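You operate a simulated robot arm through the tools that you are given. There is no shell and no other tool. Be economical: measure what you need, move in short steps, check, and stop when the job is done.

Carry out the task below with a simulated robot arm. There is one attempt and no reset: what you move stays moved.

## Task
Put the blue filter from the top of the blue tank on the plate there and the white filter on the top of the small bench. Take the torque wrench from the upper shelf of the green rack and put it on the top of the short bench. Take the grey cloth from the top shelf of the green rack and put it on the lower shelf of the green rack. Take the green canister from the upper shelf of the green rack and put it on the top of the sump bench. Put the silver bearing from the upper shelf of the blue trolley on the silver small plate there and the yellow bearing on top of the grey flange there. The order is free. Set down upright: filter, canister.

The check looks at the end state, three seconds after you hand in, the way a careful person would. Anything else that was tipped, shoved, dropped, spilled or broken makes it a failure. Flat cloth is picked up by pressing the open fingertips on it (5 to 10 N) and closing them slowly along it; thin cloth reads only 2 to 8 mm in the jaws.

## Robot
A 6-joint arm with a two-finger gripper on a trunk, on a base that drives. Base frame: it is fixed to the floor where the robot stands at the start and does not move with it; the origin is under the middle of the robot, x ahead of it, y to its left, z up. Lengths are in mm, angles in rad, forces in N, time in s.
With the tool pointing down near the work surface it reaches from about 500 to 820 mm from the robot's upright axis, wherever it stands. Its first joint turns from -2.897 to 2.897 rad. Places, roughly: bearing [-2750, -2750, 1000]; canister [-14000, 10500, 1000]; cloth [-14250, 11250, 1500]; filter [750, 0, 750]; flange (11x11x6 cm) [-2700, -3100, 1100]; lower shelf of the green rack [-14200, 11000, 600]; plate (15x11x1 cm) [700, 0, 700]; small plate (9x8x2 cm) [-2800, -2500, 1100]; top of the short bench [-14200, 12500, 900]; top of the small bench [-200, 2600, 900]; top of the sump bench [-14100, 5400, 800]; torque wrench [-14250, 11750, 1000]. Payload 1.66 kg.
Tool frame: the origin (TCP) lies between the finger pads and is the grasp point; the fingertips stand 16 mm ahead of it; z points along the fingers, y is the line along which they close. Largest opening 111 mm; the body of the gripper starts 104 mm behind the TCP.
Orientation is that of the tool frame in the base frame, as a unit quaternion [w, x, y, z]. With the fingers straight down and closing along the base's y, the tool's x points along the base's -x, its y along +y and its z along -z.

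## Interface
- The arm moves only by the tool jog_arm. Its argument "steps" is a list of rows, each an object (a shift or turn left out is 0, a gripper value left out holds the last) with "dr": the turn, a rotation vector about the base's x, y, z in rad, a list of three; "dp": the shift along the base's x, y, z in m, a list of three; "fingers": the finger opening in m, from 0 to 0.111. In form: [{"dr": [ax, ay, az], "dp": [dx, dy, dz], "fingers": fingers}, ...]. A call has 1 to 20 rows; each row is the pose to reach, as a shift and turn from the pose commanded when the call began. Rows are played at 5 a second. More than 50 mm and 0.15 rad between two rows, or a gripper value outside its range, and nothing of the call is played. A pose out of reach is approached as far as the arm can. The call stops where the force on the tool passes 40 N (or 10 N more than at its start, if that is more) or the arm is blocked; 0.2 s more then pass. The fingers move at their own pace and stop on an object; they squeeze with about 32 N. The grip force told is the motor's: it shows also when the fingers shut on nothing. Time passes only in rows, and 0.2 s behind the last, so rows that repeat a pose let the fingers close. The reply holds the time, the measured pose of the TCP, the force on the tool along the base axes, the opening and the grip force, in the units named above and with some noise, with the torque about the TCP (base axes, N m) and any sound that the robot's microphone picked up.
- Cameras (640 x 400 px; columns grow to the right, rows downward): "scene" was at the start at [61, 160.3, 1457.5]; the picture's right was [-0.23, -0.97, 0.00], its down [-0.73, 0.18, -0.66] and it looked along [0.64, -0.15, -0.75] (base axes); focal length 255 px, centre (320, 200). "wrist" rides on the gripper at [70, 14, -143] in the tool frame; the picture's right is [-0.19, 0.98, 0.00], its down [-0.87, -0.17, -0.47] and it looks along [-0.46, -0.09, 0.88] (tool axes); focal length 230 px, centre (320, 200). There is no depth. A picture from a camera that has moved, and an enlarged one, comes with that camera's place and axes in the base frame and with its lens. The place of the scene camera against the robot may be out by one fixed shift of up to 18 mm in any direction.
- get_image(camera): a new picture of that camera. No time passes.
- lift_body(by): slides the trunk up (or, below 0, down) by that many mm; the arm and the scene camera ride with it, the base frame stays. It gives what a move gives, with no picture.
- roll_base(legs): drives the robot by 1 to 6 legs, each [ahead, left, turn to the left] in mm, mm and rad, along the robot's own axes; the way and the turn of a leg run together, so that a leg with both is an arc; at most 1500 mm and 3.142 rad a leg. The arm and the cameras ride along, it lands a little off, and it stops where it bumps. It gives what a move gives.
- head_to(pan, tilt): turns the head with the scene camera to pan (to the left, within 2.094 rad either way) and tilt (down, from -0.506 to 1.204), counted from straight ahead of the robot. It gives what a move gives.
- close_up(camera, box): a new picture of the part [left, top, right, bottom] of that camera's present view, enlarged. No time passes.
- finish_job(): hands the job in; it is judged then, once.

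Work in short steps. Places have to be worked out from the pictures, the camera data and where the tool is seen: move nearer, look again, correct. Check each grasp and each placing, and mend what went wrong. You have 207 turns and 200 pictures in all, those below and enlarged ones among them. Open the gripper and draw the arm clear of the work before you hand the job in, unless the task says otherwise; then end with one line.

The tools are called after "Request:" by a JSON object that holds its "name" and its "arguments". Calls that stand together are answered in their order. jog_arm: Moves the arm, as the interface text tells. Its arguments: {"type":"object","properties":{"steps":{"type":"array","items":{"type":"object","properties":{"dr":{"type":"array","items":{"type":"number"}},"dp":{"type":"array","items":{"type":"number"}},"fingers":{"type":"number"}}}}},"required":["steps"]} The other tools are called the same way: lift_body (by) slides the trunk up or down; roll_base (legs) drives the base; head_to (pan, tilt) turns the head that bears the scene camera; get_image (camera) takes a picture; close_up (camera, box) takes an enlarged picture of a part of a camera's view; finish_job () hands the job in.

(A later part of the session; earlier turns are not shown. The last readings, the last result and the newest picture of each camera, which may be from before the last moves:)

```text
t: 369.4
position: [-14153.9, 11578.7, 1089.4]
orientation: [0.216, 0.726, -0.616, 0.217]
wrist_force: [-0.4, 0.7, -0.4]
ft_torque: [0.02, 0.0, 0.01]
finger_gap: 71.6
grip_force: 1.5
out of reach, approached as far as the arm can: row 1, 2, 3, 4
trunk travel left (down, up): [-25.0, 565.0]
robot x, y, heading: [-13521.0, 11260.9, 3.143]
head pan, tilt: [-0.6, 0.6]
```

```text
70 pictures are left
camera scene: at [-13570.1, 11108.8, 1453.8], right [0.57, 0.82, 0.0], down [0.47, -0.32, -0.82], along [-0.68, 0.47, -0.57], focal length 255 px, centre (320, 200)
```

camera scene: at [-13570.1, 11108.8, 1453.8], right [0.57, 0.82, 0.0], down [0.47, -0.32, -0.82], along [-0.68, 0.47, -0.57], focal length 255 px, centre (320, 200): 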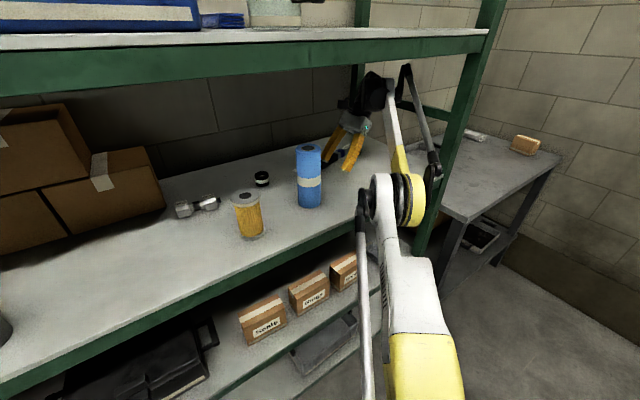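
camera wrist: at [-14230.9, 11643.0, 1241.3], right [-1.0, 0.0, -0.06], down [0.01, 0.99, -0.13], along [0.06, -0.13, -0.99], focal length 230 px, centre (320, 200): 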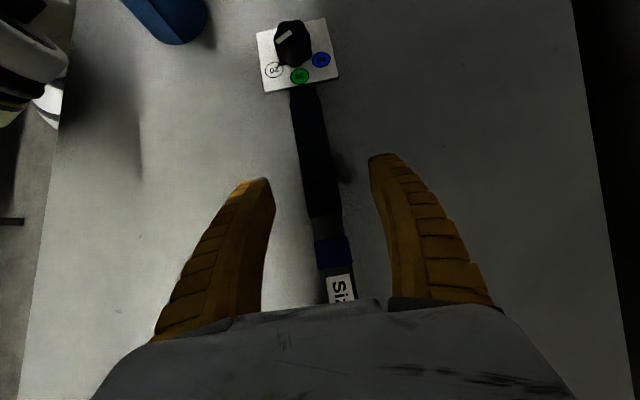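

This leaning posture is limited by the wrist bend; a higher shoulder will fix both that and the elbow contact. I'll back out fully, raise the trunk and lower the hand outside.

Request:
{"name": "roll_base", "arguments": {"legs": [[-260, 0, 0]]}}

Request:
{"name": "lift_body", "arguments": {"by": 170}}

Request:
{"name": "jog_arm", "arguments": {"steps": [{"dr": [0.06, 0.0115, 0], "dp": [0, 0.01, -0.03]}, {"dr": [0.12, 0.023, 0], "dp": [0, 0.02, -0.06]}, {"dr": [0.12, 0.023, 0], "dp": [0, 0.03, -0.1]}, {"dr": [0.12, 0.023, 0], "dp": [0, 0.035, -0.14]}]}}

Request:
{"name": "get_image", "arguments": {"camera": "scene"}}

```text
t: 371.3
position: [-13890.7, 11579.5, 1089.4]
orientation: [0.216, 0.726, -0.615, 0.217]
wrist_force: [0.1, -0.1, 0.4]
ft_torque: [0.0, 0.03, -0.02]
finger_gap: 71.7
grip_force: 0.7
trunk travel left (down, up): [-25.0, 565.0]
robot x, y, heading: [-13260.6, 11257.2, 3.138]
head pan, tilt: [-0.6, 0.6]
```

```text
t: 373.2
position: [-13891.6, 11578.6, 1259.4]
orientation: [0.216, 0.727, -0.615, 0.217]
wrist_force: [0.0, -0.2, -0.8]
ft_torque: [-0.02, 0.03, -0.03]
finger_gap: 71.7
grip_force: 0.7
trunk travel left (down, up): [-195.0, 395.0]
robot x, y, heading: [-13262.7, 11258.4, 3.138]
head pan, tilt: [-0.6, 0.6]
```

```text
t: 374.2
position: [-13892.8, 11616.5, 1119.9]
orientation: [0.179, 0.74, -0.625, 0.172]
wrist_force: [-0.1, -0.3, 0.3]
ft_torque: [0.05, -0.02, 0.0]
finger_gap: 71.8
grip_force: 1.1
trunk travel left (down, up): [-195.0, 395.0]
robot x, y, heading: [-13260.7, 11256.1, 3.137]
head pan, tilt: [-0.6, 0.6]
```

```text
69 pictures are left
camera scene: at [-13308.7, 11108.2, 1623.8], right [0.57, 0.82, 0.0], down [0.47, -0.32, -0.82], along [-0.68, 0.47, -0.57], focal length 255 px, centre (320, 200)
```

scene: 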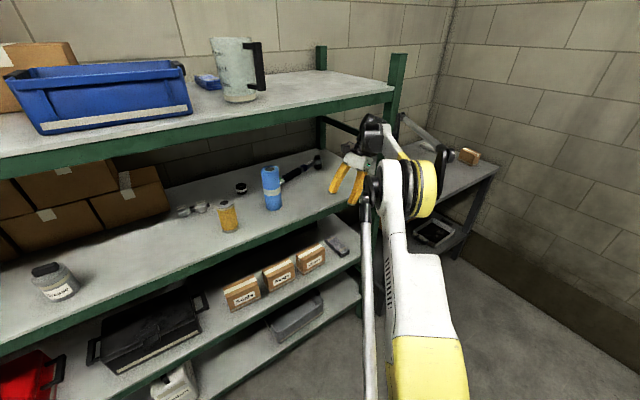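

The elbow is higher and outside now. I'll extend the arm 80 mm forward and lower slightly, checking reachability before re-entering.

Request:
{"name": "jog_arm", "arguments": {"steps": [{"dp": [-0.03, 0, -0.006]}, {"dp": [-0.06, 0, -0.012]}, {"dp": [-0.08, 0, -0.017]}]}}

```text
t: 375.0
position: [-13945.6, 11604.6, 1103.8]
orientation: [0.179, 0.74, -0.625, 0.171]
wrist_force: [-0.1, -0.9, -0.2]
ft_torque: [0.0, 0.01, -0.04]
finger_gap: 71.3
grip_force: 1.1
out of reach, approached as far as the arm can: row 2, 3
trunk travel left (down, up): [-195.0, 395.0]
robot x, y, heading: [-13261.1, 11259.2, 3.137]
head pan, tilt: [-0.6, 0.6]
```

That is the limit, and it's enough. I'll drive ahead 200 mm and 14 mm right, then check.

Request:
{"name": "roll_base", "arguments": {"legs": [[200, -14, 0.004]]}}

Request:
{"name": "get_image", "arguments": {"camera": "scene"}}

Request:
{"name": "get_image", "arguments": {"camera": "wrist"}}

```text
t: 376.6
position: [-14146.6, 11615.2, 1102.9]
orientation: [0.178, 0.742, -0.623, 0.172]
wrist_force: [-0.6, -0.1, -0.9]
ft_torque: [0.0, -0.05, 0.02]
finger_gap: 71.9
grip_force: 1.3
trunk travel left (down, up): [-195.0, 395.0]
robot x, y, heading: [-13463.5, 11272.1, -3.139]
head pan, tilt: [-0.6, 0.6]
```

```text
68 pictures are left
camera scene: at [-13509.2, 11122.1, 1623.8], right [0.56, 0.83, 0.0], down [0.47, -0.32, -0.82], along [-0.68, 0.47, -0.57], focal length 255 px, centre (320, 200)
```

scene: 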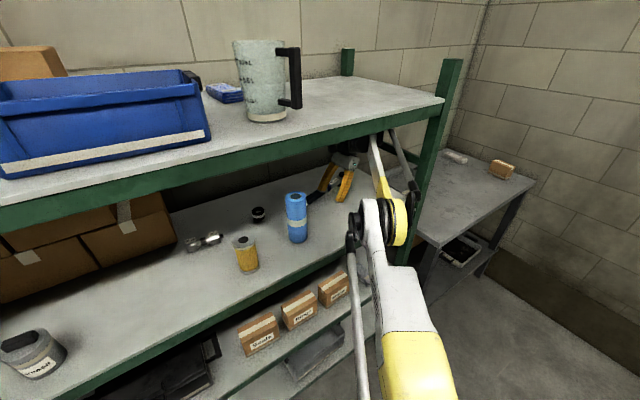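

```text
67 pictures are left
camera wrist: at [-14154.7, 11621.3, 1262.1], right [-1.0, 0.01, -0.04], down [0.01, 1.0, -0.01], along [0.04, -0.01, -1.0], focal length 230 px, centre (320, 200)
```

wrist: 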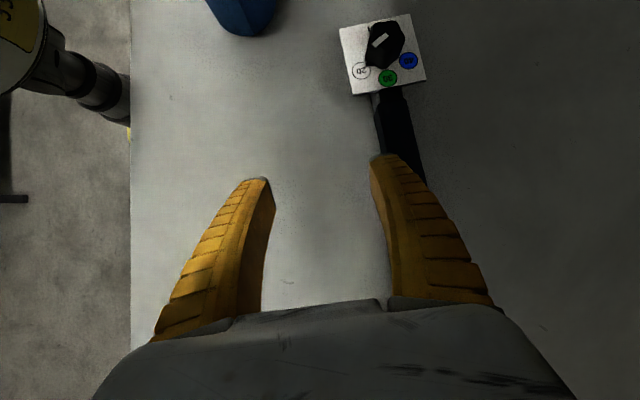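

It is clear so far. I'll drive the remaining 75 mm so the fingers straddle the handle.

Request:
{"name": "roll_base", "arguments": {"legs": [[76, -2, -0.003]]}}

Request:
{"name": "jog_arm", "arguments": {"steps": [{"dp": [0, 0, -0.01]}, {"dp": [0, 0, -0.02]}]}}

Request:
{"name": "get_image", "arguments": {"camera": "wrist"}}

```text
t: 377.7
position: [-14222.4, 11619.5, 1103.5]
orientation: [0.179, 0.741, -0.625, 0.171]
wrist_force: [0.8, -0.5, -0.4]
ft_torque: [-0.02, -0.05, -0.01]
finger_gap: 72.1
grip_force: 1.0
trunk travel left (down, up): [-195.0, 395.0]
robot x, y, heading: [-13537.0, 11273.8, 3.132]
head pan, tilt: [-0.6, 0.6]
```

```text
t: 378.3
position: [-14222.8, 11619.8, 1083.8]
orientation: [0.179, 0.74, -0.625, 0.172]
wrist_force: [0.3, 0.2, 0.5]
ft_torque: [0.0, 0.0, 0.0]
finger_gap: 71.5
grip_force: 0.8
trunk travel left (down, up): [-195.0, 395.0]
robot x, y, heading: [-13538.8, 11278.1, 3.138]
head pan, tilt: [-0.6, 0.6]
```

```text
66 pictures are left
camera wrist: at [-14229.6, 11625.2, 1242.3], right [-1.0, 0.01, -0.04], down [0.01, 1.0, -0.01], along [0.04, -0.01, -1.0], focal length 230 px, centre (320, 200)
```

wrist: 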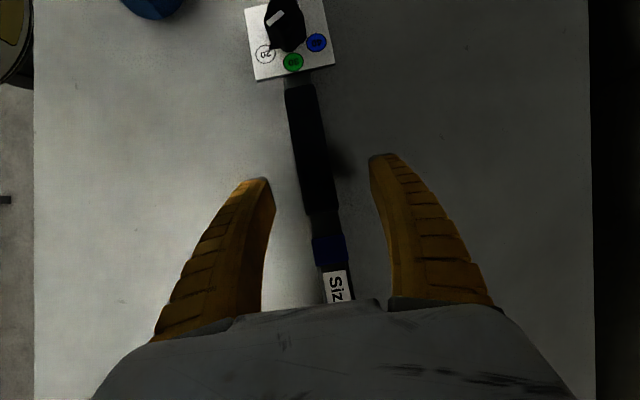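

The fingers straddle the handle, centred. I'll lower another 20 mm.

Request:
{"name": "jog_arm", "arguments": {"steps": [{"dp": [0, 0, -0.008]}, {"dp": [0, 0, -0.014]}, {"dp": [0, 0, -0.019]}, {"dp": [0, 0, -0.022]}]}}

```text
t: 379.3
position: [-14222.6, 11620.0, 1061.5]
orientation: [0.179, 0.74, -0.625, 0.171]
wrist_force: [-0.2, 0.8, -1.0]
ft_torque: [0.04, -0.01, 0.01]
finger_gap: 71.4
grip_force: 1.6
trunk travel left (down, up): [-195.0, 395.0]
robot x, y, heading: [-13538.9, 11276.6, 3.138]
head pan, tilt: [-0.6, 0.6]
```

I'm at z≈1061 with no contact. I'll go down 3 mm more and close.

Request:
{"name": "jog_arm", "arguments": {"steps": [{"dp": [0, 0, -0.003]}, {"dp": [0, 0, -0.003], "fingers": 0.045}, {"dp": [0, 0, -0.003], "fingers": 0.015}, {"dp": [0, 0, -0.003], "fingers": 0.005}, {"dp": [0, 0, -0.003], "fingers": 0.005}]}}

Request:
{"name": "get_image", "arguments": {"camera": "wrist"}}

```text
t: 380.5
position: [-14223.2, 11619.2, 1058.4]
orientation: [0.18, 0.741, -0.625, 0.171]
wrist_force: [-0.5, 2.9, 9.4]
ft_torque: [-0.01, -0.05, 0.07]
finger_gap: 18.8
grip_force: 32.0
trunk travel left (down, up): [-195.0, 395.0]
robot x, y, heading: [-13539.1, 11274.4, 3.134]
head pan, tilt: [-0.6, 0.6]
```

```text
65 pictures are left
camera wrist: at [-14228.7, 11625.8, 1217.8], right [-1.0, 0.01, -0.04], down [0.01, 1.0, -0.01], along [0.04, -0.01, -1.0], focal length 230 px, centre (320, 200)
```

wrist: 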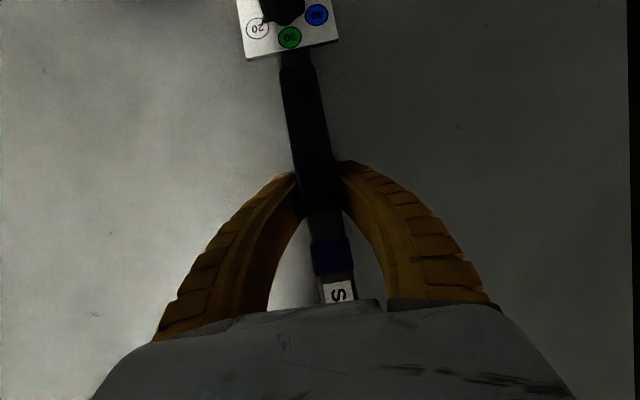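

It is gripped at 19 mm. I'll lift 35 mm and check that the whole wrench comes along.

Request:
{"name": "jog_arm", "arguments": {"steps": [{"dp": [0, 0, 0.01]}, {"dp": [0, 0, 0.022]}, {"dp": [0, 0, 0.035]}]}}

Request:
{"name": "get_image", "arguments": {"camera": "wrist"}}

Request:
{"name": "get_image", "arguments": {"camera": "scene"}}

```text
t: 381.3
position: [-14223.0, 11621.1, 1092.1]
orientation: [0.178, 0.74, -0.625, 0.17]
wrist_force: [0.0, 0.4, -6.0]
ft_torque: [-0.1, -0.01, 0.0]
finger_gap: 14.2
grip_force: 31.7
trunk travel left (down, up): [-195.0, 395.0]
robot x, y, heading: [-13538.8, 11277.7, 3.14]
head pan, tilt: [-0.6, 0.6]
```

```text
64 pictures are left
camera wrist: at [-14229.2, 11626.3, 1251.5], right [-1.0, 0.01, -0.04], down [0.01, 1.0, -0.01], along [0.04, -0.01, -1.0], focal length 230 px, centre (320, 200)
```

wrist: 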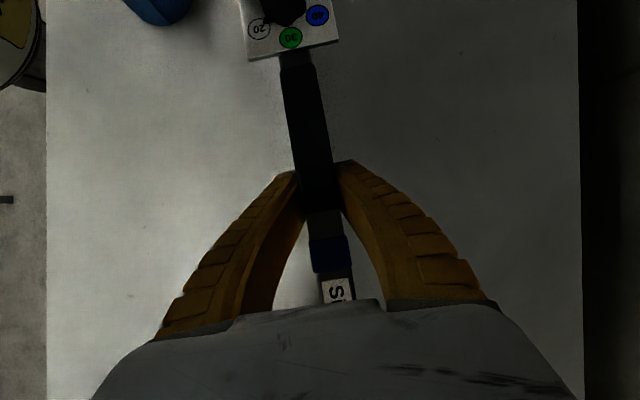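

```text
63 pictures are left
camera scene: at [-13585.4, 11124.5, 1623.9], right [0.57, 0.82, 0.0], down [0.47, -0.32, -0.82], along [-0.68, 0.47, -0.57], focal length 255 px, centre (320, 200)
```

scene: 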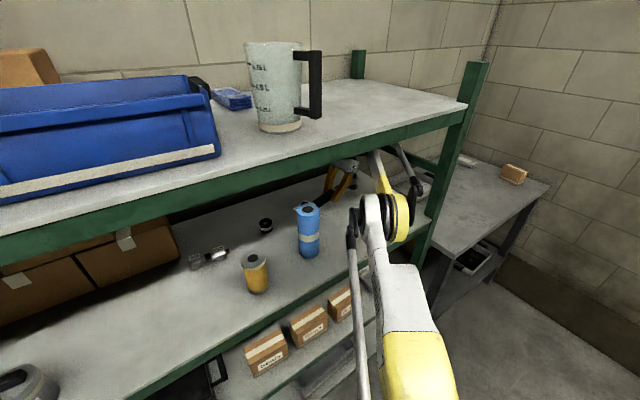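

The whole wrench is up (≈6 N, balanced). I'll shift 25 mm right for clearance from the blue roll, then back out straight.

Request:
{"name": "roll_base", "arguments": {"legs": [[0, -25, 0], [-450, 0, 0]]}}

Request:
{"name": "head_to", "arguments": {"pan": -0.5, "tilt": 0.55}}

Request:
{"name": "get_image", "arguments": {"camera": "scene"}}

Request:
{"name": "get_image", "arguments": {"camera": "wrist"}}

```text
t: 384.4
position: [-13776.6, 11640.2, 1092.0]
orientation: [0.178, 0.742, -0.623, 0.172]
wrist_force: [0.2, -0.2, -5.9]
ft_torque: [-0.15, 0.02, 0.0]
finger_gap: 14.2
grip_force: 31.9
trunk travel left (down, up): [-195.0, 395.0]
robot x, y, heading: [-13086.2, 11295.9, -3.138]
head pan, tilt: [-0.6, 0.6]
```

```text
t: 385.1
position: [-13778.0, 11641.4, 1091.8]
orientation: [0.178, 0.742, -0.623, 0.172]
wrist_force: [0.0, -0.9, -6.9]
ft_torque: [-0.11, 0.0, -0.01]
finger_gap: 13.9
grip_force: 31.8
trunk travel left (down, up): [-195.0, 395.0]
robot x, y, heading: [-13089.6, 11297.5, -3.143]
head pan, tilt: [-0.499, 0.55]
```

```text
62 pictures are left
camera scene: at [-13143.4, 11142.2, 1628.4], right [0.48, 0.88, 0.0], down [0.46, -0.25, -0.85], along [-0.75, 0.41, -0.52], focal length 255 px, centre (320, 200)
```

scene: 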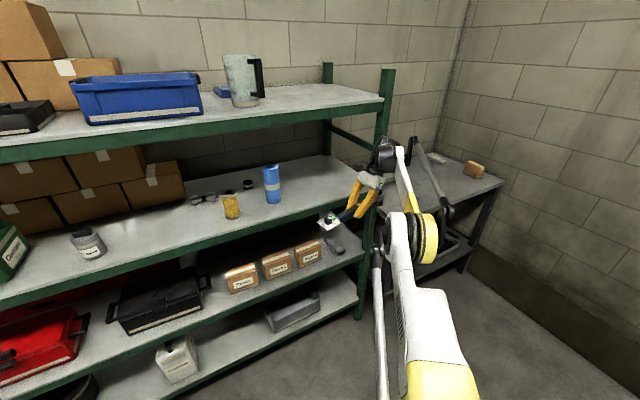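

```text
61 pictures are left
camera wrist: at [-13783.5, 11647.9, 1251.3], right [-1.0, 0.01, -0.04], down [0.01, 1.0, -0.01], along [0.04, -0.01, -1.0], focal length 230 px, centre (320, 200)
```

wrist: 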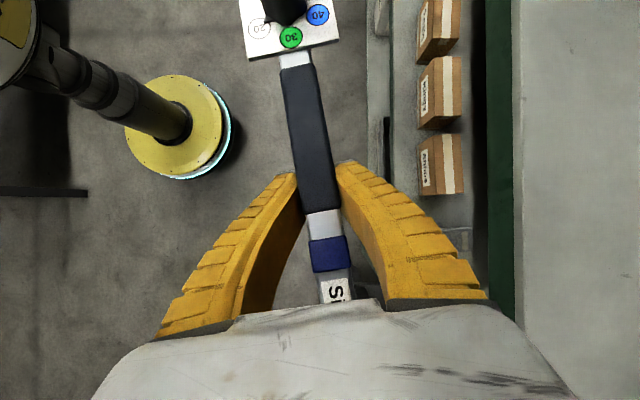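

The wrench is out safely. I'll strafe right to the short bench (front edge x≈-13830), staying in front of the rack post, then move in over it.

Request:
{"name": "roll_base", "arguments": {"legs": [[60, -760, 0], [180, 0, 0]]}}

Request:
{"name": "get_image", "arguments": {"camera": "scene"}}

Request:
{"name": "get_image", "arguments": {"camera": "wrist"}}

```text
t: 390.4
position: [-14022.9, 12409.9, 1091.1]
orientation: [0.177, 0.744, -0.62, 0.173]
wrist_force: [-0.4, -0.5, -7.0]
ft_torque: [-0.14, -0.06, 0.01]
finger_gap: 14.1
grip_force: 31.9
trunk travel left (down, up): [-195.0, 395.0]
robot x, y, heading: [-13329.4, 12076.1, -3.136]
head pan, tilt: [-0.499, 0.55]
```

```text
60 pictures are left
camera scene: at [-13386.5, 11914.3, 1628.3], right [0.47, 0.88, 0.0], down [0.46, -0.25, -0.85], along [-0.75, 0.4, -0.52], focal length 255 px, centre (320, 200)
```

scene: 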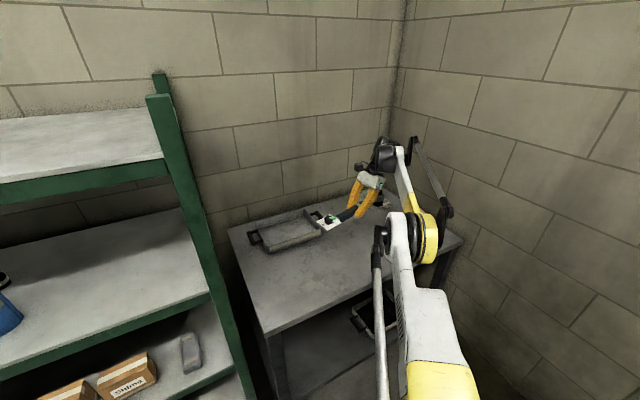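

```text
59 pictures are left
camera wrist: at [-14029.5, 12415.9, 1250.7], right [-1.0, 0.0, -0.04], down [0.0, 1.0, -0.01], along [0.04, -0.01, -1.0], focal length 230 px, centre (320, 200)
```

wrist: 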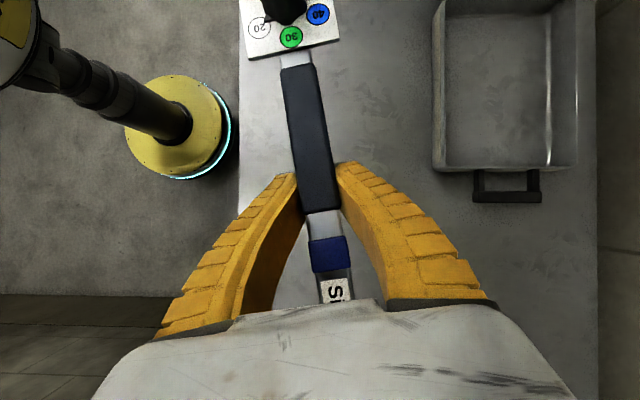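

The spot below is free: bench edge at x≈-13886, tray beyond x≈-14190, the wrench between. I'll lower with the trunk, then creep.

Request:
{"name": "lift_body", "arguments": {"by": -130}}

Request:
{"name": "jog_arm", "arguments": {"steps": [{"dp": [0, 0, -0.006]}, {"dp": [0, 0, -0.012]}, {"dp": [0, 0, -0.018]}, {"dp": [0, 0, -0.024]}, {"dp": [0, 0, -0.03]}, {"dp": [0, 0, -0.036]}, {"dp": [0, 0, -0.042]}]}}

Request:
{"name": "get_image", "arguments": {"camera": "wrist"}}

```text
t: 391.9
position: [-14022.0, 12410.0, 961.7]
orientation: [0.178, 0.744, -0.62, 0.172]
wrist_force: [0.8, -0.5, -6.7]
ft_torque: [-0.1, -0.05, -0.01]
finger_gap: 14.2
grip_force: 32.2
trunk travel left (down, up): [-65.0, 525.0]
robot x, y, heading: [-13332.4, 12074.1, -3.132]
head pan, tilt: [-0.499, 0.55]
```

```text
t: 393.5
position: [-14021.5, 12410.0, 919.0]
orientation: [0.177, 0.744, -0.62, 0.172]
wrist_force: [0.2, -0.5, -5.4]
ft_torque: [-0.12, -0.02, 0.01]
finger_gap: 14.0
grip_force: 31.8
trunk travel left (down, up): [-65.0, 525.0]
robot x, y, heading: [-13332.2, 12074.5, -3.134]
head pan, tilt: [-0.499, 0.55]
```

```text
58 pictures are left
camera wrist: at [-14028.7, 12416.1, 1079.6], right [-1.0, 0.0, -0.04], down [0.0, 1.0, -0.01], along [0.04, -0.01, -1.0], focal length 230 px, centre (320, 200)
```

wrist: 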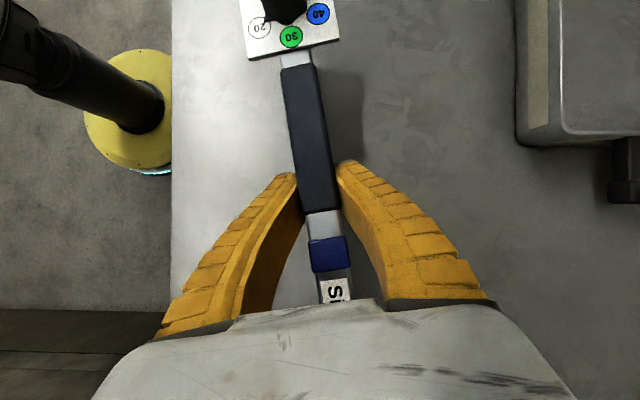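

The parallax of the bench edge gives bench z≈848, so contact should be near TCP 868. I'll continue down.

Request:
{"name": "jog_arm", "arguments": {"steps": [{"dp": [0, 0, -0.01]}, {"dp": [0, 0, -0.02]}, {"dp": [0, 0, -0.03]}, {"dp": [0, 0, -0.036]}, {"dp": [0, 0, -0.041]}, {"dp": [0, 0, -0.045]}, {"dp": [0, 0, -0.049]}, {"dp": [0, 0, -0.053]}, {"dp": [0, 0, -0.056]}, {"dp": [0, 0, -0.059]}, {"dp": [0, 0, -0.062]}]}}

```text
t: 395.2
position: [-14021.1, 12407.2, 875.0]
orientation: [0.181, 0.744, -0.619, 0.173]
wrist_force: [-3.5, 3.2, 29.9]
ft_torque: [-0.44, -0.49, -0.07]
finger_gap: 22.5
grip_force: 32.2
trunk travel left (down, up): [-65.0, 525.0]
robot x, y, heading: [-13329.1, 12072.4, -3.135]
head pan, tilt: [-0.499, 0.55]
stopped in row 8: the force on the tool passed its limit at 42 N (the readings are from after the stop); the commanded pose is now the measured one
```

Contact. I'll ease 2 mm, open, rise along the tool axis, and check.

Request:
{"name": "jog_arm", "arguments": {"steps": [{"dp": [0, 0, 0.002]}, {"dp": [0, 0, 0.002], "fingers": 0.04}, {"dp": [0, 0, 0.002], "fingers": 0.075}, {"dp": [0, 0, 0.004], "fingers": 0.075}, {"dp": [0, 0.01, 0.03]}, {"dp": [0, 0.02, 0.07]}, {"dp": [0, 0.02, 0.11]}, {"dp": [0, 0.02, 0.15]}]}}

Request:
{"name": "get_image", "arguments": {"camera": "wrist"}}

Request:
{"name": "get_image", "arguments": {"camera": "scene"}}

```text
t: 397.0
position: [-14002.8, 12411.8, 1018.4]
orientation: [0.18, 0.745, -0.619, 0.172]
wrist_force: [0.1, 0.2, 0.4]
ft_torque: [0.05, -0.01, -0.05]
finger_gap: 76.6
grip_force: 0.7
out of reach, approached as far as the arm can: row 6, 7, 8
trunk travel left (down, up): [-65.0, 525.0]
robot x, y, heading: [-13334.8, 12072.7, -3.132]
head pan, tilt: [-0.499, 0.55]
```

```text
57 pictures are left
camera wrist: at [-14010.1, 12418.4, 1177.7], right [-1.0, 0.0, -0.04], down [0.0, 1.0, -0.01], along [0.04, -0.01, -1.0], focal length 230 px, centre (320, 200)
```

wrist: 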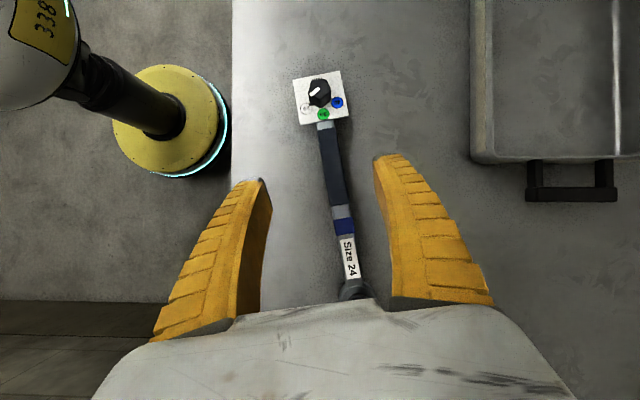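

```text
56 pictures are left
camera scene: at [-13383.6, 11913.0, 1498.5], right [0.47, 0.88, 0.0], down [0.46, -0.25, -0.85], along [-0.75, 0.4, -0.52], focal length 255 px, centre (320, 200)
```

scene: 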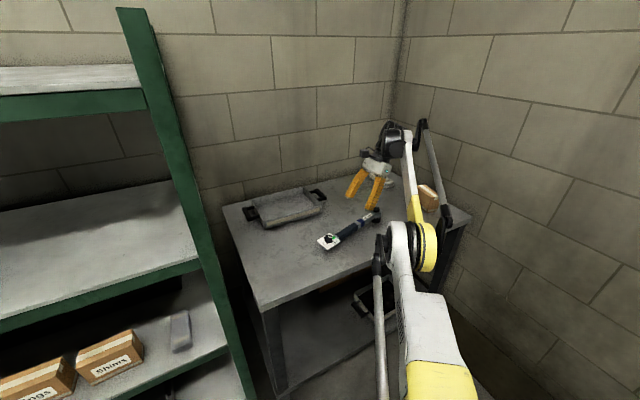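

The torque wrench lies on the short bench. Next is the green canister: back off and strafe along the rack front.

Request:
{"name": "roll_base", "arguments": {"legs": [[-300, 0, -0.01], [0, 800, 0], [0, 800, 0]]}}

Request:
{"name": "jog_arm", "arguments": {"steps": [{"dr": [0.123, 0.0235, 0], "dp": [0.01, -0.03, 0.02]}, {"dr": [0.246, 0.047, 0], "dp": [0.02, -0.06, 0.04]}, {"dr": [0.369, 0.07, 0], "dp": [0.03, -0.09, 0.06]}, {"dr": [0.491, 0.0935, 0], "dp": [0.04, -0.12, 0.08]}, {"dr": [0.491, 0.0935, 0], "dp": [0.05, -0.15, 0.1]}]}}

Request:
{"name": "jog_arm", "arguments": {"steps": [{"dr": [0, 0, 0.14]}, {"dr": [0, 0, 0.28]}, {"dr": [0, 0, 0.42]}, {"dr": [0, 0, 0.56]}, {"dr": [0, 0, 0.7]}, {"dr": [0, 0, 0.84]}, {"dr": [0, 0, 0.98]}, {"dr": [0, 0, 1.12]}, {"dr": [0, 0, 1.26]}, {"dr": [0, 0, 1.38]}]}}

```text
t: 406.8
position: [-13723.3, 10829.1, 1016.4]
orientation: [0.181, 0.736, -0.63, 0.171]
wrist_force: [-0.2, -1.7, -0.1]
ft_torque: [0.02, 0.0, 0.02]
finger_gap: 76.8
grip_force: 1.0
trunk travel left (down, up): [-65.0, 525.0]
robot x, y, heading: [-13061.4, 10469.3, 3.121]
head pan, tilt: [-0.499, 0.55]
```

```text
t: 408.0
position: [-13702.5, 10686.3, 1164.9]
orientation: [0.025, 0.765, -0.643, -0.02]
wrist_force: [-0.3, -0.8, 0.3]
ft_torque: [0.0, -0.03, -0.01]
finger_gap: 76.5
grip_force: 0.8
out of reach, approached as far as the arm can: row 1, 2, 3, 4, 5
trunk travel left (down, up): [-65.0, 525.0]
robot x, y, heading: [-13059.7, 10470.3, 3.118]
head pan, tilt: [-0.499, 0.55]
```

```text
t: 410.2
position: [-13700.2, 10688.2, 1164.5]
orientation: [0.034, 0.999, -0.008, -0.001]
wrist_force: [-0.7, 0.5, -0.2]
ft_torque: [-0.01, -0.04, 0.02]
finger_gap: 76.5
grip_force: 1.2
trunk travel left (down, up): [-65.0, 525.0]
robot x, y, heading: [-13059.9, 10470.1, 3.121]
head pan, tilt: [-0.499, 0.55]
```

The tool is nearly vertical again with a small residual roll. I'll tilt it 1.1 rad toward the rack, removing the residual, with the fingers fully open.

Request:
{"name": "jog_arm", "arguments": {"steps": [{"dr": [0.0085, 0.1375, 0]}, {"dr": [0.017, 0.275, 0], "dp": [0, -0.02, 0]}, {"dr": [0.0255, 0.4125, 0], "dp": [0, -0.04, 0]}, {"dr": [0.034, 0.55, 0], "dp": [0, -0.06, 0]}, {"dr": [0.0425, 0.6875, 0], "dp": [0, -0.08, 0]}, {"dr": [0.051, 0.825, 0], "dp": [0, -0.09, -0.01]}, {"dr": [0.0595, 0.9625, 0], "dp": [0, -0.1, -0.02], "fingers": 0.111}, {"dr": [0.068, 1.1, 0], "dp": [0, -0.11, -0.03]}]}}

Request:
{"name": "head_to", "arguments": {"pan": 0.0, "tilt": 0.5}}

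Request:
{"name": "get_image", "arguments": {"camera": "scene"}}

Request:
{"name": "get_image", "arguments": {"camera": "wrist"}}

```text
t: 412.0
position: [-13920.3, 10642.5, 1297.9]
orientation: [0.002, 0.855, 0.01, -0.518]
wrist_force: [0.3, -0.5, 0.3]
ft_torque: [-0.03, 0.03, -0.01]
finger_gap: 110.9
grip_force: 0.1
out of reach, approached as far as the arm can: row 1, 2, 3, 4, 5, 6, 7, 8
trunk travel left (down, up): [-65.0, 525.0]
robot x, y, heading: [-13064.5, 10471.1, 3.12]
head pan, tilt: [-0.499, 0.55]
```

```text
t: 412.9
position: [-13921.4, 10644.0, 1296.9]
orientation: [0.002, 0.856, 0.01, -0.516]
wrist_force: [0.0, -0.1, 0.3]
ft_torque: [0.01, 0.01, 0.01]
finger_gap: 111.1
grip_force: 0.0
trunk travel left (down, up): [-65.0, 525.0]
robot x, y, heading: [-13060.8, 10471.8, 3.122]
head pan, tilt: [0.0, 0.499]
```

```text
55 pictures are left
camera scene: at [-13129.6, 10270.9, 1502.9], right [0.02, 1.0, 0.0], down [0.48, -0.01, -0.88], along [-0.88, 0.02, -0.48], focal length 255 px, centre (320, 200)
```

scene: 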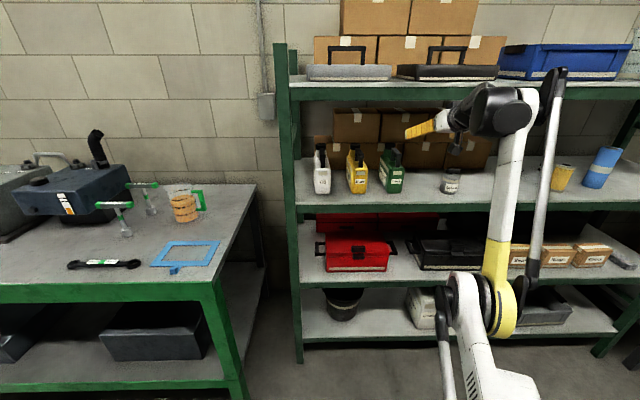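

```text
54 pictures are left
camera wrist: at [-13762.5, 10633.0, 1302.5], right [-0.07, -0.98, 0.16], down [0.01, 0.16, 0.99], along [-1.0, 0.07, 0.0], focal length 230 px, centre (320, 200)
```

wrist: 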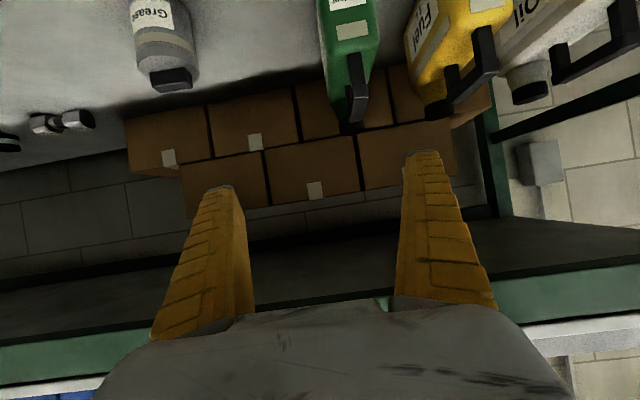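

The arm stretched out, but the orientation is right (tilt 1.09). The green canister is at y≈10585, front face x≈-14040. I'll pull back and lower to z≈1130 in front of it.

Request:
{"name": "jog_arm", "arguments": {"steps": [{"dp": [0.02, -0.012, -0.03]}, {"dp": [0.04, -0.024, -0.07]}, {"dp": [0.06, -0.036, -0.105]}, {"dp": [0.07, -0.048, -0.14]}, {"dp": [0.08, -0.058, -0.167]}]}}

Request:
{"name": "get_image", "arguments": {"camera": "wrist"}}

Request:
{"name": "get_image", "arguments": {"camera": "scene"}}

```text
t: 414.1
position: [-13928.0, 10626.4, 1299.0]
orientation: [0.001, 0.853, 0.01, -0.522]
wrist_force: [-0.3, 0.3, 0.3]
ft_torque: [0.0, 0.0, 0.02]
finger_gap: 111.0
grip_force: 0.1
out of reach, approached as far as the arm can: row 1, 2, 3, 4, 5
trunk travel left (down, up): [-65.0, 525.0]
robot x, y, heading: [-13059.8, 10473.1, 3.121]
head pan, tilt: [0.0, 0.499]
```

```text
53 pictures are left
camera wrist: at [-13768.6, 10615.9, 1303.2], right [-0.07, -0.98, 0.16], down [0.02, 0.16, 0.99], along [-1.0, 0.07, 0.01], focal length 230 px, centre (320, 200)
```

wrist: 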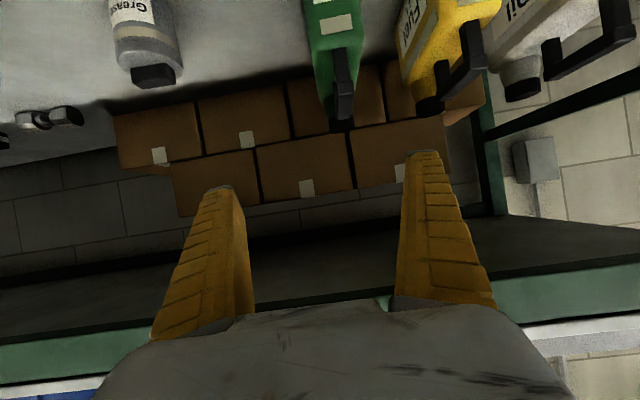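

```text
52 pictures are left
camera scene: at [-13129.5, 10271.3, 1503.0], right [0.02, 1.0, 0.0], down [0.48, -0.01, -0.88], along [-0.88, 0.02, -0.48], focal length 255 px, centre (320, 200)
```

scene: 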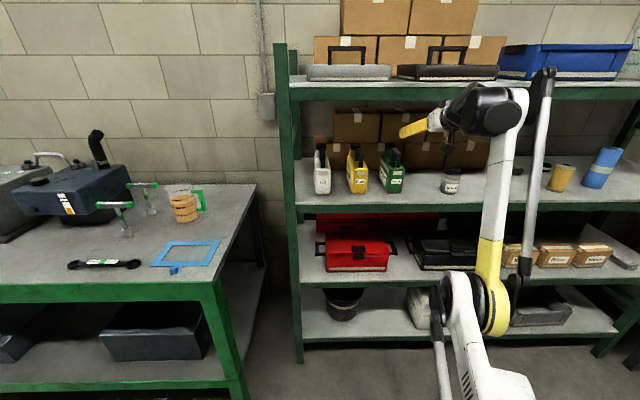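

The wrist is at its bend limit because the elbow is low. I'll back off 200 mm, raise the trunk 200 mm, then lower the hand with a more level forearm.

Request:
{"name": "roll_base", "arguments": {"legs": [[-200, 0, 0.015]]}}

Request:
{"name": "lift_body", "arguments": {"by": 200}}

Request:
{"name": "jog_arm", "arguments": {"steps": [{"dp": [0.02, 0, -0.04]}, {"dp": [0.04, 0, -0.08]}, {"dp": [0.06, 0, -0.12]}, {"dp": [0.08, 0, -0.16]}, {"dp": [0.1, 0, -0.2]}, {"dp": [0.11, 0, -0.24]}]}}

```text
t: 415.7
position: [-13732.1, 10610.8, 1300.5]
orientation: [0.006, 0.853, 0.017, -0.522]
wrist_force: [0.0, 0.6, 0.3]
ft_torque: [-0.01, 0.03, 0.04]
finger_gap: 110.8
grip_force: 0.2
trunk travel left (down, up): [-65.0, 525.0]
robot x, y, heading: [-12864.2, 10469.3, 3.142]
head pan, tilt: [0.0, 0.499]
```

```text
t: 417.9
position: [-13733.7, 10610.3, 1500.3]
orientation: [0.005, 0.853, 0.016, -0.521]
wrist_force: [0.0, 0.5, 0.8]
ft_torque: [-0.01, 0.01, -0.02]
finger_gap: 110.9
grip_force: 0.0
trunk travel left (down, up): [-265.0, 325.0]
robot x, y, heading: [-12864.5, 10472.0, 3.14]
head pan, tilt: [0.0, 0.499]
```

```text
t: 419.3
position: [-13732.7, 10611.5, 1500.3]
orientation: [0.006, 0.853, 0.017, -0.522]
wrist_force: [-0.1, -0.2, 0.4]
ft_torque: [-0.04, -0.03, -0.01]
finger_gap: 111.1
grip_force: 0.1
out of reach, approached as far as the arm can: row 1, 2, 3, 4, 5, 6
trunk travel left (down, up): [-265.0, 325.0]
robot x, y, heading: [-12863.2, 10471.1, 3.139]
head pan, tilt: [0.0, 0.499]
```

The arm seems stuck in an awkward branch. I'll rotate the tool back toward vertical to get unstuck.

Request:
{"name": "jog_arm", "arguments": {"steps": [{"dr": [0, -0.14, 0]}, {"dr": [0, -0.28, 0]}, {"dr": [0, -0.42, 0]}, {"dr": [0, -0.56, 0]}, {"dr": [0, -0.7, 0]}, {"dr": [0, -0.84, 0]}, {"dr": [0, -0.98, 0]}, {"dr": [0, -1.09, 0]}, {"dr": [0, -1.09, 0], "dp": [0.04, 0, 0]}, {"dr": [0, -1.09, 0], "dp": [0.08, 0, 0]}, {"dr": [0, -1.09, 0], "dp": [0.12, 0, 0]}, {"dr": [0, -1.09, 0], "dp": [0.16, 0, 0]}]}}

Request:
{"name": "get_image", "arguments": {"camera": "scene"}}

```text
t: 421.9
position: [-13547.8, 10608.8, 1455.9]
orientation: [0.013, 1.0, 0.011, -0.004]
wrist_force: [0.6, -0.7, -0.3]
ft_torque: [-0.01, 0.04, 0.01]
finger_gap: 110.8
grip_force: 0.0
out of reach, approached as far as the arm can: row 3, 4, 5, 6, 7, 8, 9, 10, 11, 12
trunk travel left (down, up): [-265.0, 325.0]
robot x, y, heading: [-12861.9, 10470.5, 3.141]
head pan, tilt: [0.0, 0.499]
```

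```text
51 pictures are left
camera scene: at [-12928.0, 10267.5, 1703.0], right [0.0, 1.0, 0.0], down [0.48, 0.0, -0.88], along [-0.88, 0.0, -0.48], focal length 255 px, centre (320, 200)
```

scene: 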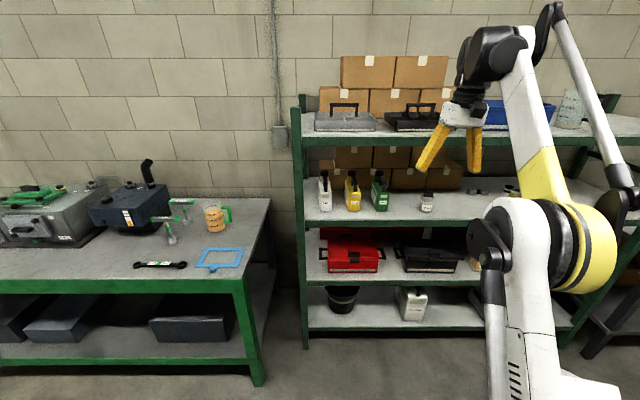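

The tool is vertical. I'll move the hand down and inward into a comfortable posture.

Request:
{"name": "jog_arm", "arguments": {"steps": [{"dp": [0.01, 0, -0.045]}, {"dp": [0.02, 0, -0.09]}, {"dp": [0.03, 0, -0.135]}, {"dp": [0.04, 0, -0.18]}, {"dp": [0.05, 0, -0.225]}, {"dp": [0.06, 0, -0.27]}, {"dp": [0.07, 0, -0.315]}]}}

Request:
{"name": "get_image", "arguments": {"camera": "scene"}}

```text
t: 423.5
position: [-13478.1, 10603.4, 1143.4]
orientation: [0.014, 1.0, 0.012, -0.004]
wrist_force: [0.1, -0.9, 0.6]
ft_torque: [-0.03, 0.0, 0.02]
finger_gap: 110.8
grip_force: 0.1
trunk travel left (down, up): [-265.0, 325.0]
robot x, y, heading: [-12863.2, 10470.9, 3.14]
head pan, tilt: [0.0, 0.499]
```

```text
50 pictures are left
camera scene: at [-12929.8, 10267.8, 1702.9], right [0.0, 1.0, 0.0], down [0.48, 0.0, -0.88], along [-0.88, 0.0, -0.48], focal length 255 px, centre (320, 200)
```

scene: 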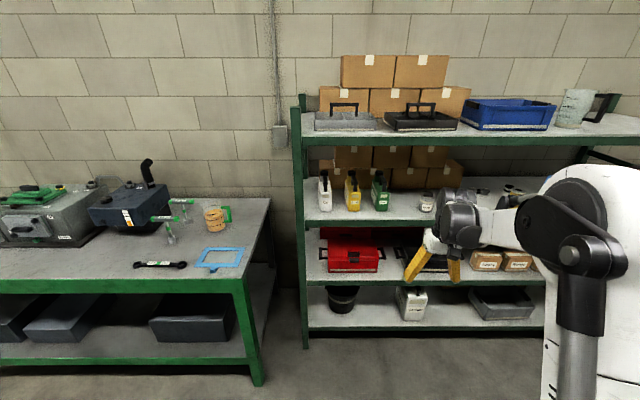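

The arm is back in a normal posture. Now I'll tilt to 1.0 rad here.

Request:
{"name": "jog_arm", "arguments": {"steps": [{"dr": [0, 0.14, 0]}, {"dr": [0, 0.28, 0], "dp": [0, -0.01, 0]}, {"dr": [0, 0.42, 0], "dp": [0, -0.02, 0]}, {"dr": [0, 0.56, 0], "dp": [0, -0.02, 0]}, {"dr": [0, 0.7, 0], "dp": [0, -0.02, 0]}, {"dr": [0, 0.84, 0], "dp": [0, -0.02, 0]}, {"dr": [0, 0.96, 0], "dp": [0, -0.02, 0]}]}}

Request:
{"name": "get_image", "arguments": {"camera": "scene"}}

Request:
{"name": "get_image", "arguments": {"camera": "wrist"}}

```text
t: 425.1
position: [-13477.8, 10584.1, 1144.7]
orientation: [0.007, 0.884, 0.017, -0.466]
wrist_force: [-0.3, -1.0, 0.1]
ft_torque: [0.03, -0.03, 0.02]
finger_gap: 110.8
grip_force: 0.1
trunk travel left (down, up): [-265.0, 325.0]
robot x, y, heading: [-12863.8, 10469.0, 3.138]
head pan, tilt: [0.0, 0.499]
```

```text
49 pictures are left
camera scene: at [-12929.5, 10267.8, 1703.0], right [0.0, 1.0, 0.0], down [0.48, 0.0, -0.88], along [-0.88, 0.0, -0.48], focal length 255 px, centre (320, 200)
```

scene: 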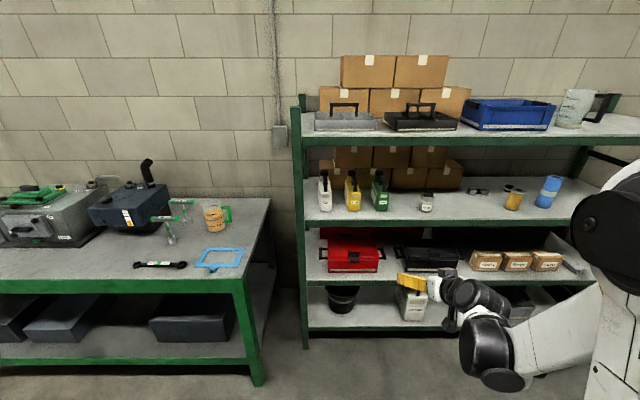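

```text
48 pictures are left
camera wrist: at [-13320.5, 10576.9, 1166.2], right [-0.07, -0.99, 0.15], down [-0.11, 0.16, 0.98], along [-0.99, 0.06, -0.12], focal length 230 px, centre (320, 200)
```

wrist: 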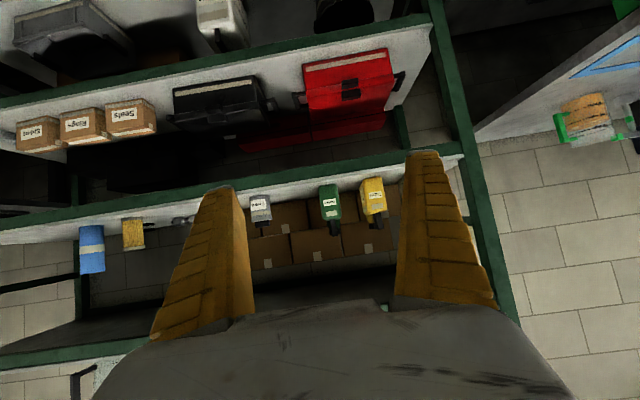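

The green canister is at y≈10590, base z≈1042, front face x≈-14045. I'll lower to z≈1105, drive 480 mm ahead and look.

Request:
{"name": "jog_arm", "arguments": {"steps": [{"dp": [0, 0.003, -0.02]}, {"dp": [0, 0.006, -0.04]}]}}

Request:
{"name": "roll_base", "arguments": {"legs": [[480, 0, 0.003]]}}

Request:
{"name": "get_image", "arguments": {"camera": "wrist"}}

```text
t: 425.7
position: [-13478.5, 10591.2, 1101.9]
orientation: [0.007, 0.885, 0.017, -0.465]
wrist_force: [0.4, 0.6, -0.1]
ft_torque: [0.0, 0.0, -0.01]
finger_gap: 111.1
grip_force: 0.1
trunk travel left (down, up): [-265.0, 325.0]
robot x, y, heading: [-12863.2, 10467.1, 3.138]
head pan, tilt: [0.0, 0.499]
```

```text
t: 428.6
position: [-13958.1, 10590.0, 1101.1]
orientation: [0.007, 0.885, 0.017, -0.464]
wrist_force: [0.1, 0.5, -0.2]
ft_torque: [0.02, -0.02, 0.01]
finger_gap: 110.8
grip_force: 0.0
trunk travel left (down, up): [-265.0, 325.0]
robot x, y, heading: [-13344.4, 10475.7, 3.143]
head pan, tilt: [0.0, 0.499]
```

```text
47 pictures are left
camera wrist: at [-13801.3, 10582.7, 1125.1], right [-0.07, -0.99, 0.15], down [-0.11, 0.16, 0.98], along [-0.99, 0.05, -0.12], focal length 230 px, centre (320, 200)
```

wrist: 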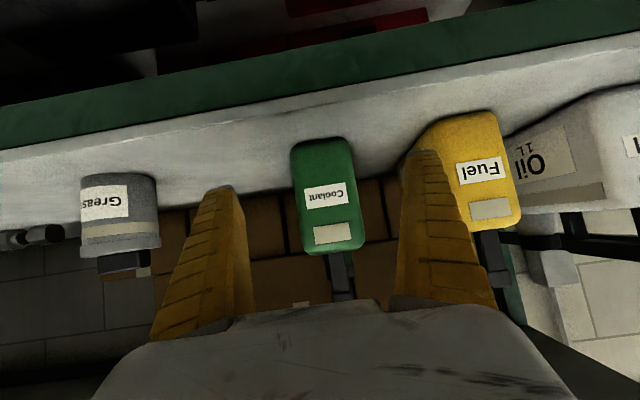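

The green canister spans y≈10548..10623, and the gap to the yellow one is 47 mm. I'll set the opening to 105 mm, shift 4 mm and drive 125 mm in.

Request:
{"name": "jog_arm", "arguments": {"steps": [{"dp": [0, -0.004, 0], "fingers": 0.105}, {"dp": [0, -0.004, 0]}]}}

Request:
{"name": "roll_base", "arguments": {"legs": [[60, 0, 0]]}}

Request:
{"name": "get_image", "arguments": {"camera": "wrist"}}

```text
t: 429.2
position: [-13958.1, 10585.8, 1101.9]
orientation: [0.007, 0.885, 0.018, -0.466]
wrist_force: [-0.9, 0.8, 1.0]
ft_torque: [0.02, -0.01, 0.01]
finger_gap: 105.4
grip_force: 0.1
trunk travel left (down, up): [-265.0, 325.0]
robot x, y, heading: [-13341.3, 10472.6, 3.141]
head pan, tilt: [0.0, 0.499]
```

```text
t: 430.1
position: [-14019.1, 10585.2, 1101.9]
orientation: [0.008, 0.886, 0.018, -0.464]
wrist_force: [-0.5, -0.4, -0.3]
ft_torque: [-0.01, 0.0, -0.01]
finger_gap: 105.3
grip_force: 0.0
trunk travel left (down, up): [-265.0, 325.0]
robot x, y, heading: [-13395.2, 10469.6, -3.141]
head pan, tilt: [0.0, 0.499]
```

```text
46 pictures are left
camera wrist: at [-13861.4, 10578.0, 1124.8], right [-0.07, -0.99, 0.15], down [-0.11, 0.16, 0.98], along [-0.99, 0.05, -0.12], focal length 230 px, centre (320, 200)
```

wrist: 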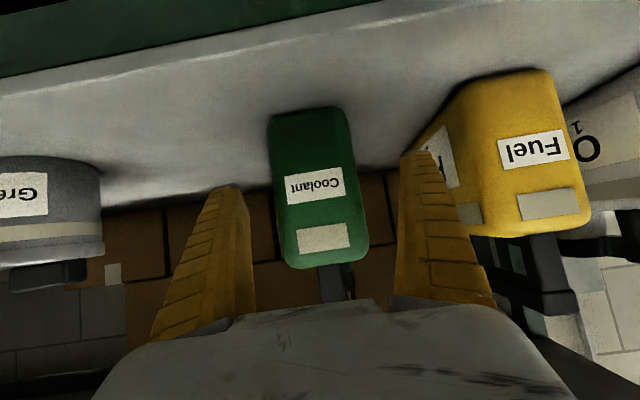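

The canister is centred between the fingers. I'll advance the last 65 mm and close.

Request:
{"name": "roll_base", "arguments": {"legs": [[65, 0, 0]]}}

Request:
{"name": "get_image", "arguments": {"camera": "wrist"}}

```text
t: 431.1
position: [-14083.5, 10583.7, 1101.1]
orientation: [0.008, 0.885, 0.018, -0.465]
wrist_force: [-0.4, 0.3, -0.8]
ft_torque: [-0.05, -0.05, 0.0]
finger_gap: 105.4
grip_force: 0.5
trunk travel left (down, up): [-265.0, 325.0]
robot x, y, heading: [-13465.7, 10471.0, -3.141]
head pan, tilt: [0.0, 0.499]
```

```text
45 pictures are left
camera wrist: at [-13926.2, 10577.5, 1124.9], right [-0.07, -0.99, 0.15], down [-0.11, 0.16, 0.98], along [-0.99, 0.05, -0.12], focal length 230 px, centre (320, 200)
```

wrist: 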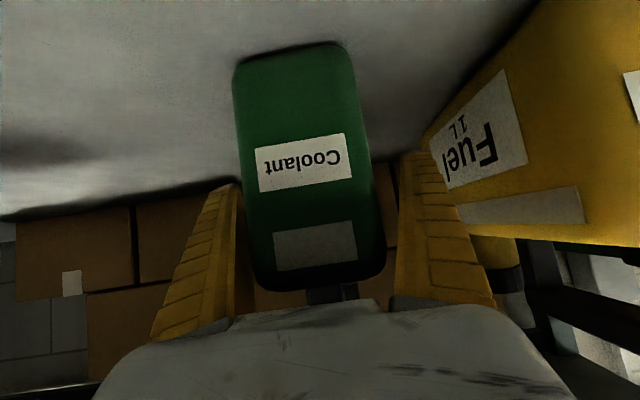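

The fingers straddle the body. I'll shift 4 mm toward +y and close.

Request:
{"name": "jog_arm", "arguments": {"steps": [{"dp": [0, 0.004, 0]}, {"dp": [0, 0.004, 0], "fingers": 0.085}, {"dp": [0, 0.004, 0], "fingers": 0.06}, {"dp": [0, 0.004, 0], "fingers": 0.05}, {"dp": [0, 0.004, 0], "fingers": 0.05}]}}

```text
t: 432.3
position: [-14082.2, 10589.8, 1102.1]
orientation: [0.008, 0.885, 0.019, -0.466]
wrist_force: [2.9, -3.3, 9.9]
ft_torque: [0.02, -0.48, -0.17]
finger_gap: 59.2
grip_force: 32.3
trunk travel left (down, up): [-265.0, 325.0]
robot x, y, heading: [-13469.1, 10471.0, -3.141]
head pan, tilt: [0.0, 0.499]
```

It is gripped at 59 mm. I'll lift 45 mm and check.

Request:
{"name": "jog_arm", "arguments": {"steps": [{"dp": [0, 0, 0.01]}, {"dp": [0, 0, 0.025]}, {"dp": [0, 0, 0.045]}, {"dp": [0, 0, 0.045]}]}}

Request:
{"name": "get_image", "arguments": {"camera": "wrist"}}

Request:
{"name": "get_image", "arguments": {"camera": "scene"}}

```text
t: 433.3
position: [-14084.0, 10589.9, 1145.3]
orientation: [0.008, 0.885, 0.018, -0.465]
wrist_force: [-0.4, 0.3, -9.7]
ft_torque: [0.02, -0.27, 0.02]
finger_gap: 58.1
grip_force: 32.1
trunk travel left (down, up): [-265.0, 325.0]
robot x, y, heading: [-13466.0, 10470.7, -3.141]
head pan, tilt: [0.0, 0.499]
```

```text
44 pictures are left
camera wrist: at [-13927.3, 10582.6, 1169.3], right [-0.07, -0.99, 0.15], down [-0.11, 0.16, 0.98], along [-0.99, 0.05, -0.12], focal length 230 px, centre (320, 200)
```

wrist: 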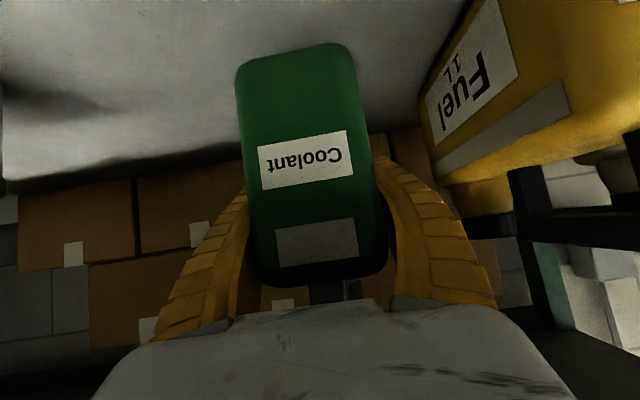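

```text
43 pictures are left
camera scene: at [-13534.5, 10268.6, 1702.8], right [0.0, 1.0, 0.0], down [0.48, 0.0, -0.88], along [-0.88, 0.0, -0.48], focal length 255 px, centre (320, 200)
```

scene: 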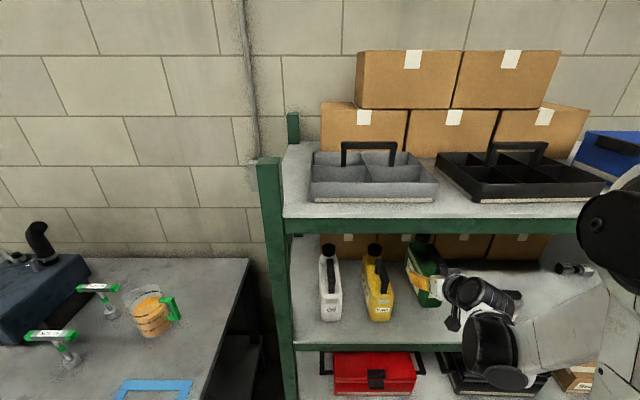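

The canister is held upright. I'll back out 560 mm and strafe south past the green bench in two legs, then check.

Request:
{"name": "roll_base", "arguments": {"legs": [[-560, 0, 0], [0, 1300, 0], [0, 1300, 0]]}}

Request:
{"name": "head_to", "arguments": {"pan": 0.6, "tilt": 0.45}}

Request:
{"name": "get_image", "arguments": {"camera": "scene"}}

```text
t: 448.8
position: [-13524.7, 7975.7, 1145.8]
orientation: [0.011, 0.885, 0.025, -0.465]
wrist_force: [0.1, -0.8, -11.0]
ft_torque: [0.01, -0.24, -0.03]
finger_gap: 57.7
grip_force: 31.7
trunk travel left (down, up): [-265.0, 325.0]
robot x, y, heading: [-12907.3, 7861.5, -3.127]
head pan, tilt: [0.0, 0.499]
```

```text
t: 449.8
position: [-13523.7, 7974.1, 1145.6]
orientation: [0.011, 0.885, 0.024, -0.464]
wrist_force: [-0.2, -0.5, -11.2]
ft_torque: [0.01, -0.26, 0.01]
finger_gap: 57.8
grip_force: 31.4
trunk travel left (down, up): [-265.0, 325.0]
robot x, y, heading: [-12905.1, 7864.0, -3.129]
head pan, tilt: [0.6, 0.45]
```

```text
42 pictures are left
camera scene: at [-12953.6, 7610.4, 1707.4], right [-0.58, 0.82, 0.0], down [0.36, 0.25, -0.9], along [-0.74, -0.52, -0.44], focal length 255 px, centre (320, 200)
```

scene: 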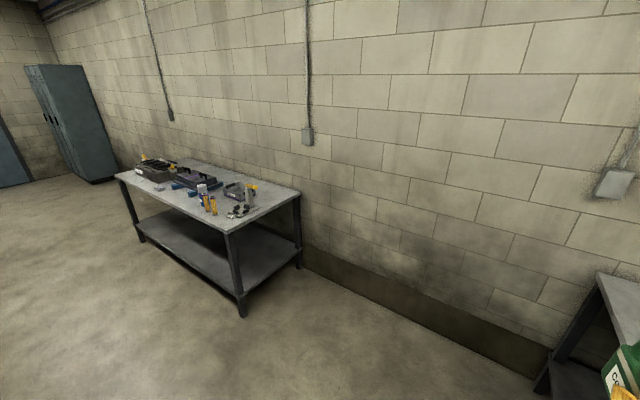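

The sump bench spans about x -13740..-14490, y 4600..6340. I'll zoom to find a free spot.

Request:
{"name": "close_up", "arguments": {"camera": "scene", "box": [100, 140, 320, 270]}}

```text
2.91 times, centred on (210, 205) of scene
camera zoom: at [-12953.6, 7610.4, 1707.4], right [-0.58, 0.82, 0.0], down [0.36, 0.25, -0.9], along [-0.74, -0.52, -0.44], focal length 742 px, centre (640, 186)
```

zoom: 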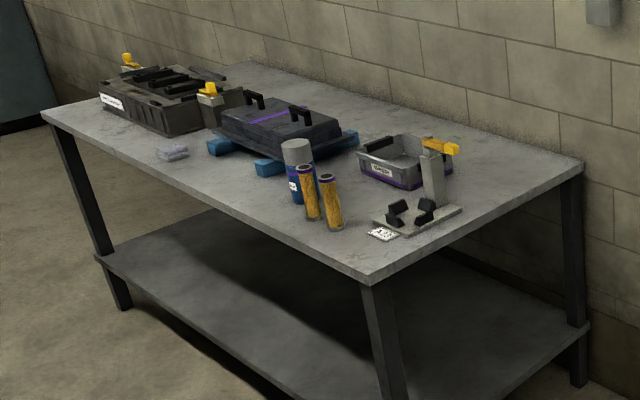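

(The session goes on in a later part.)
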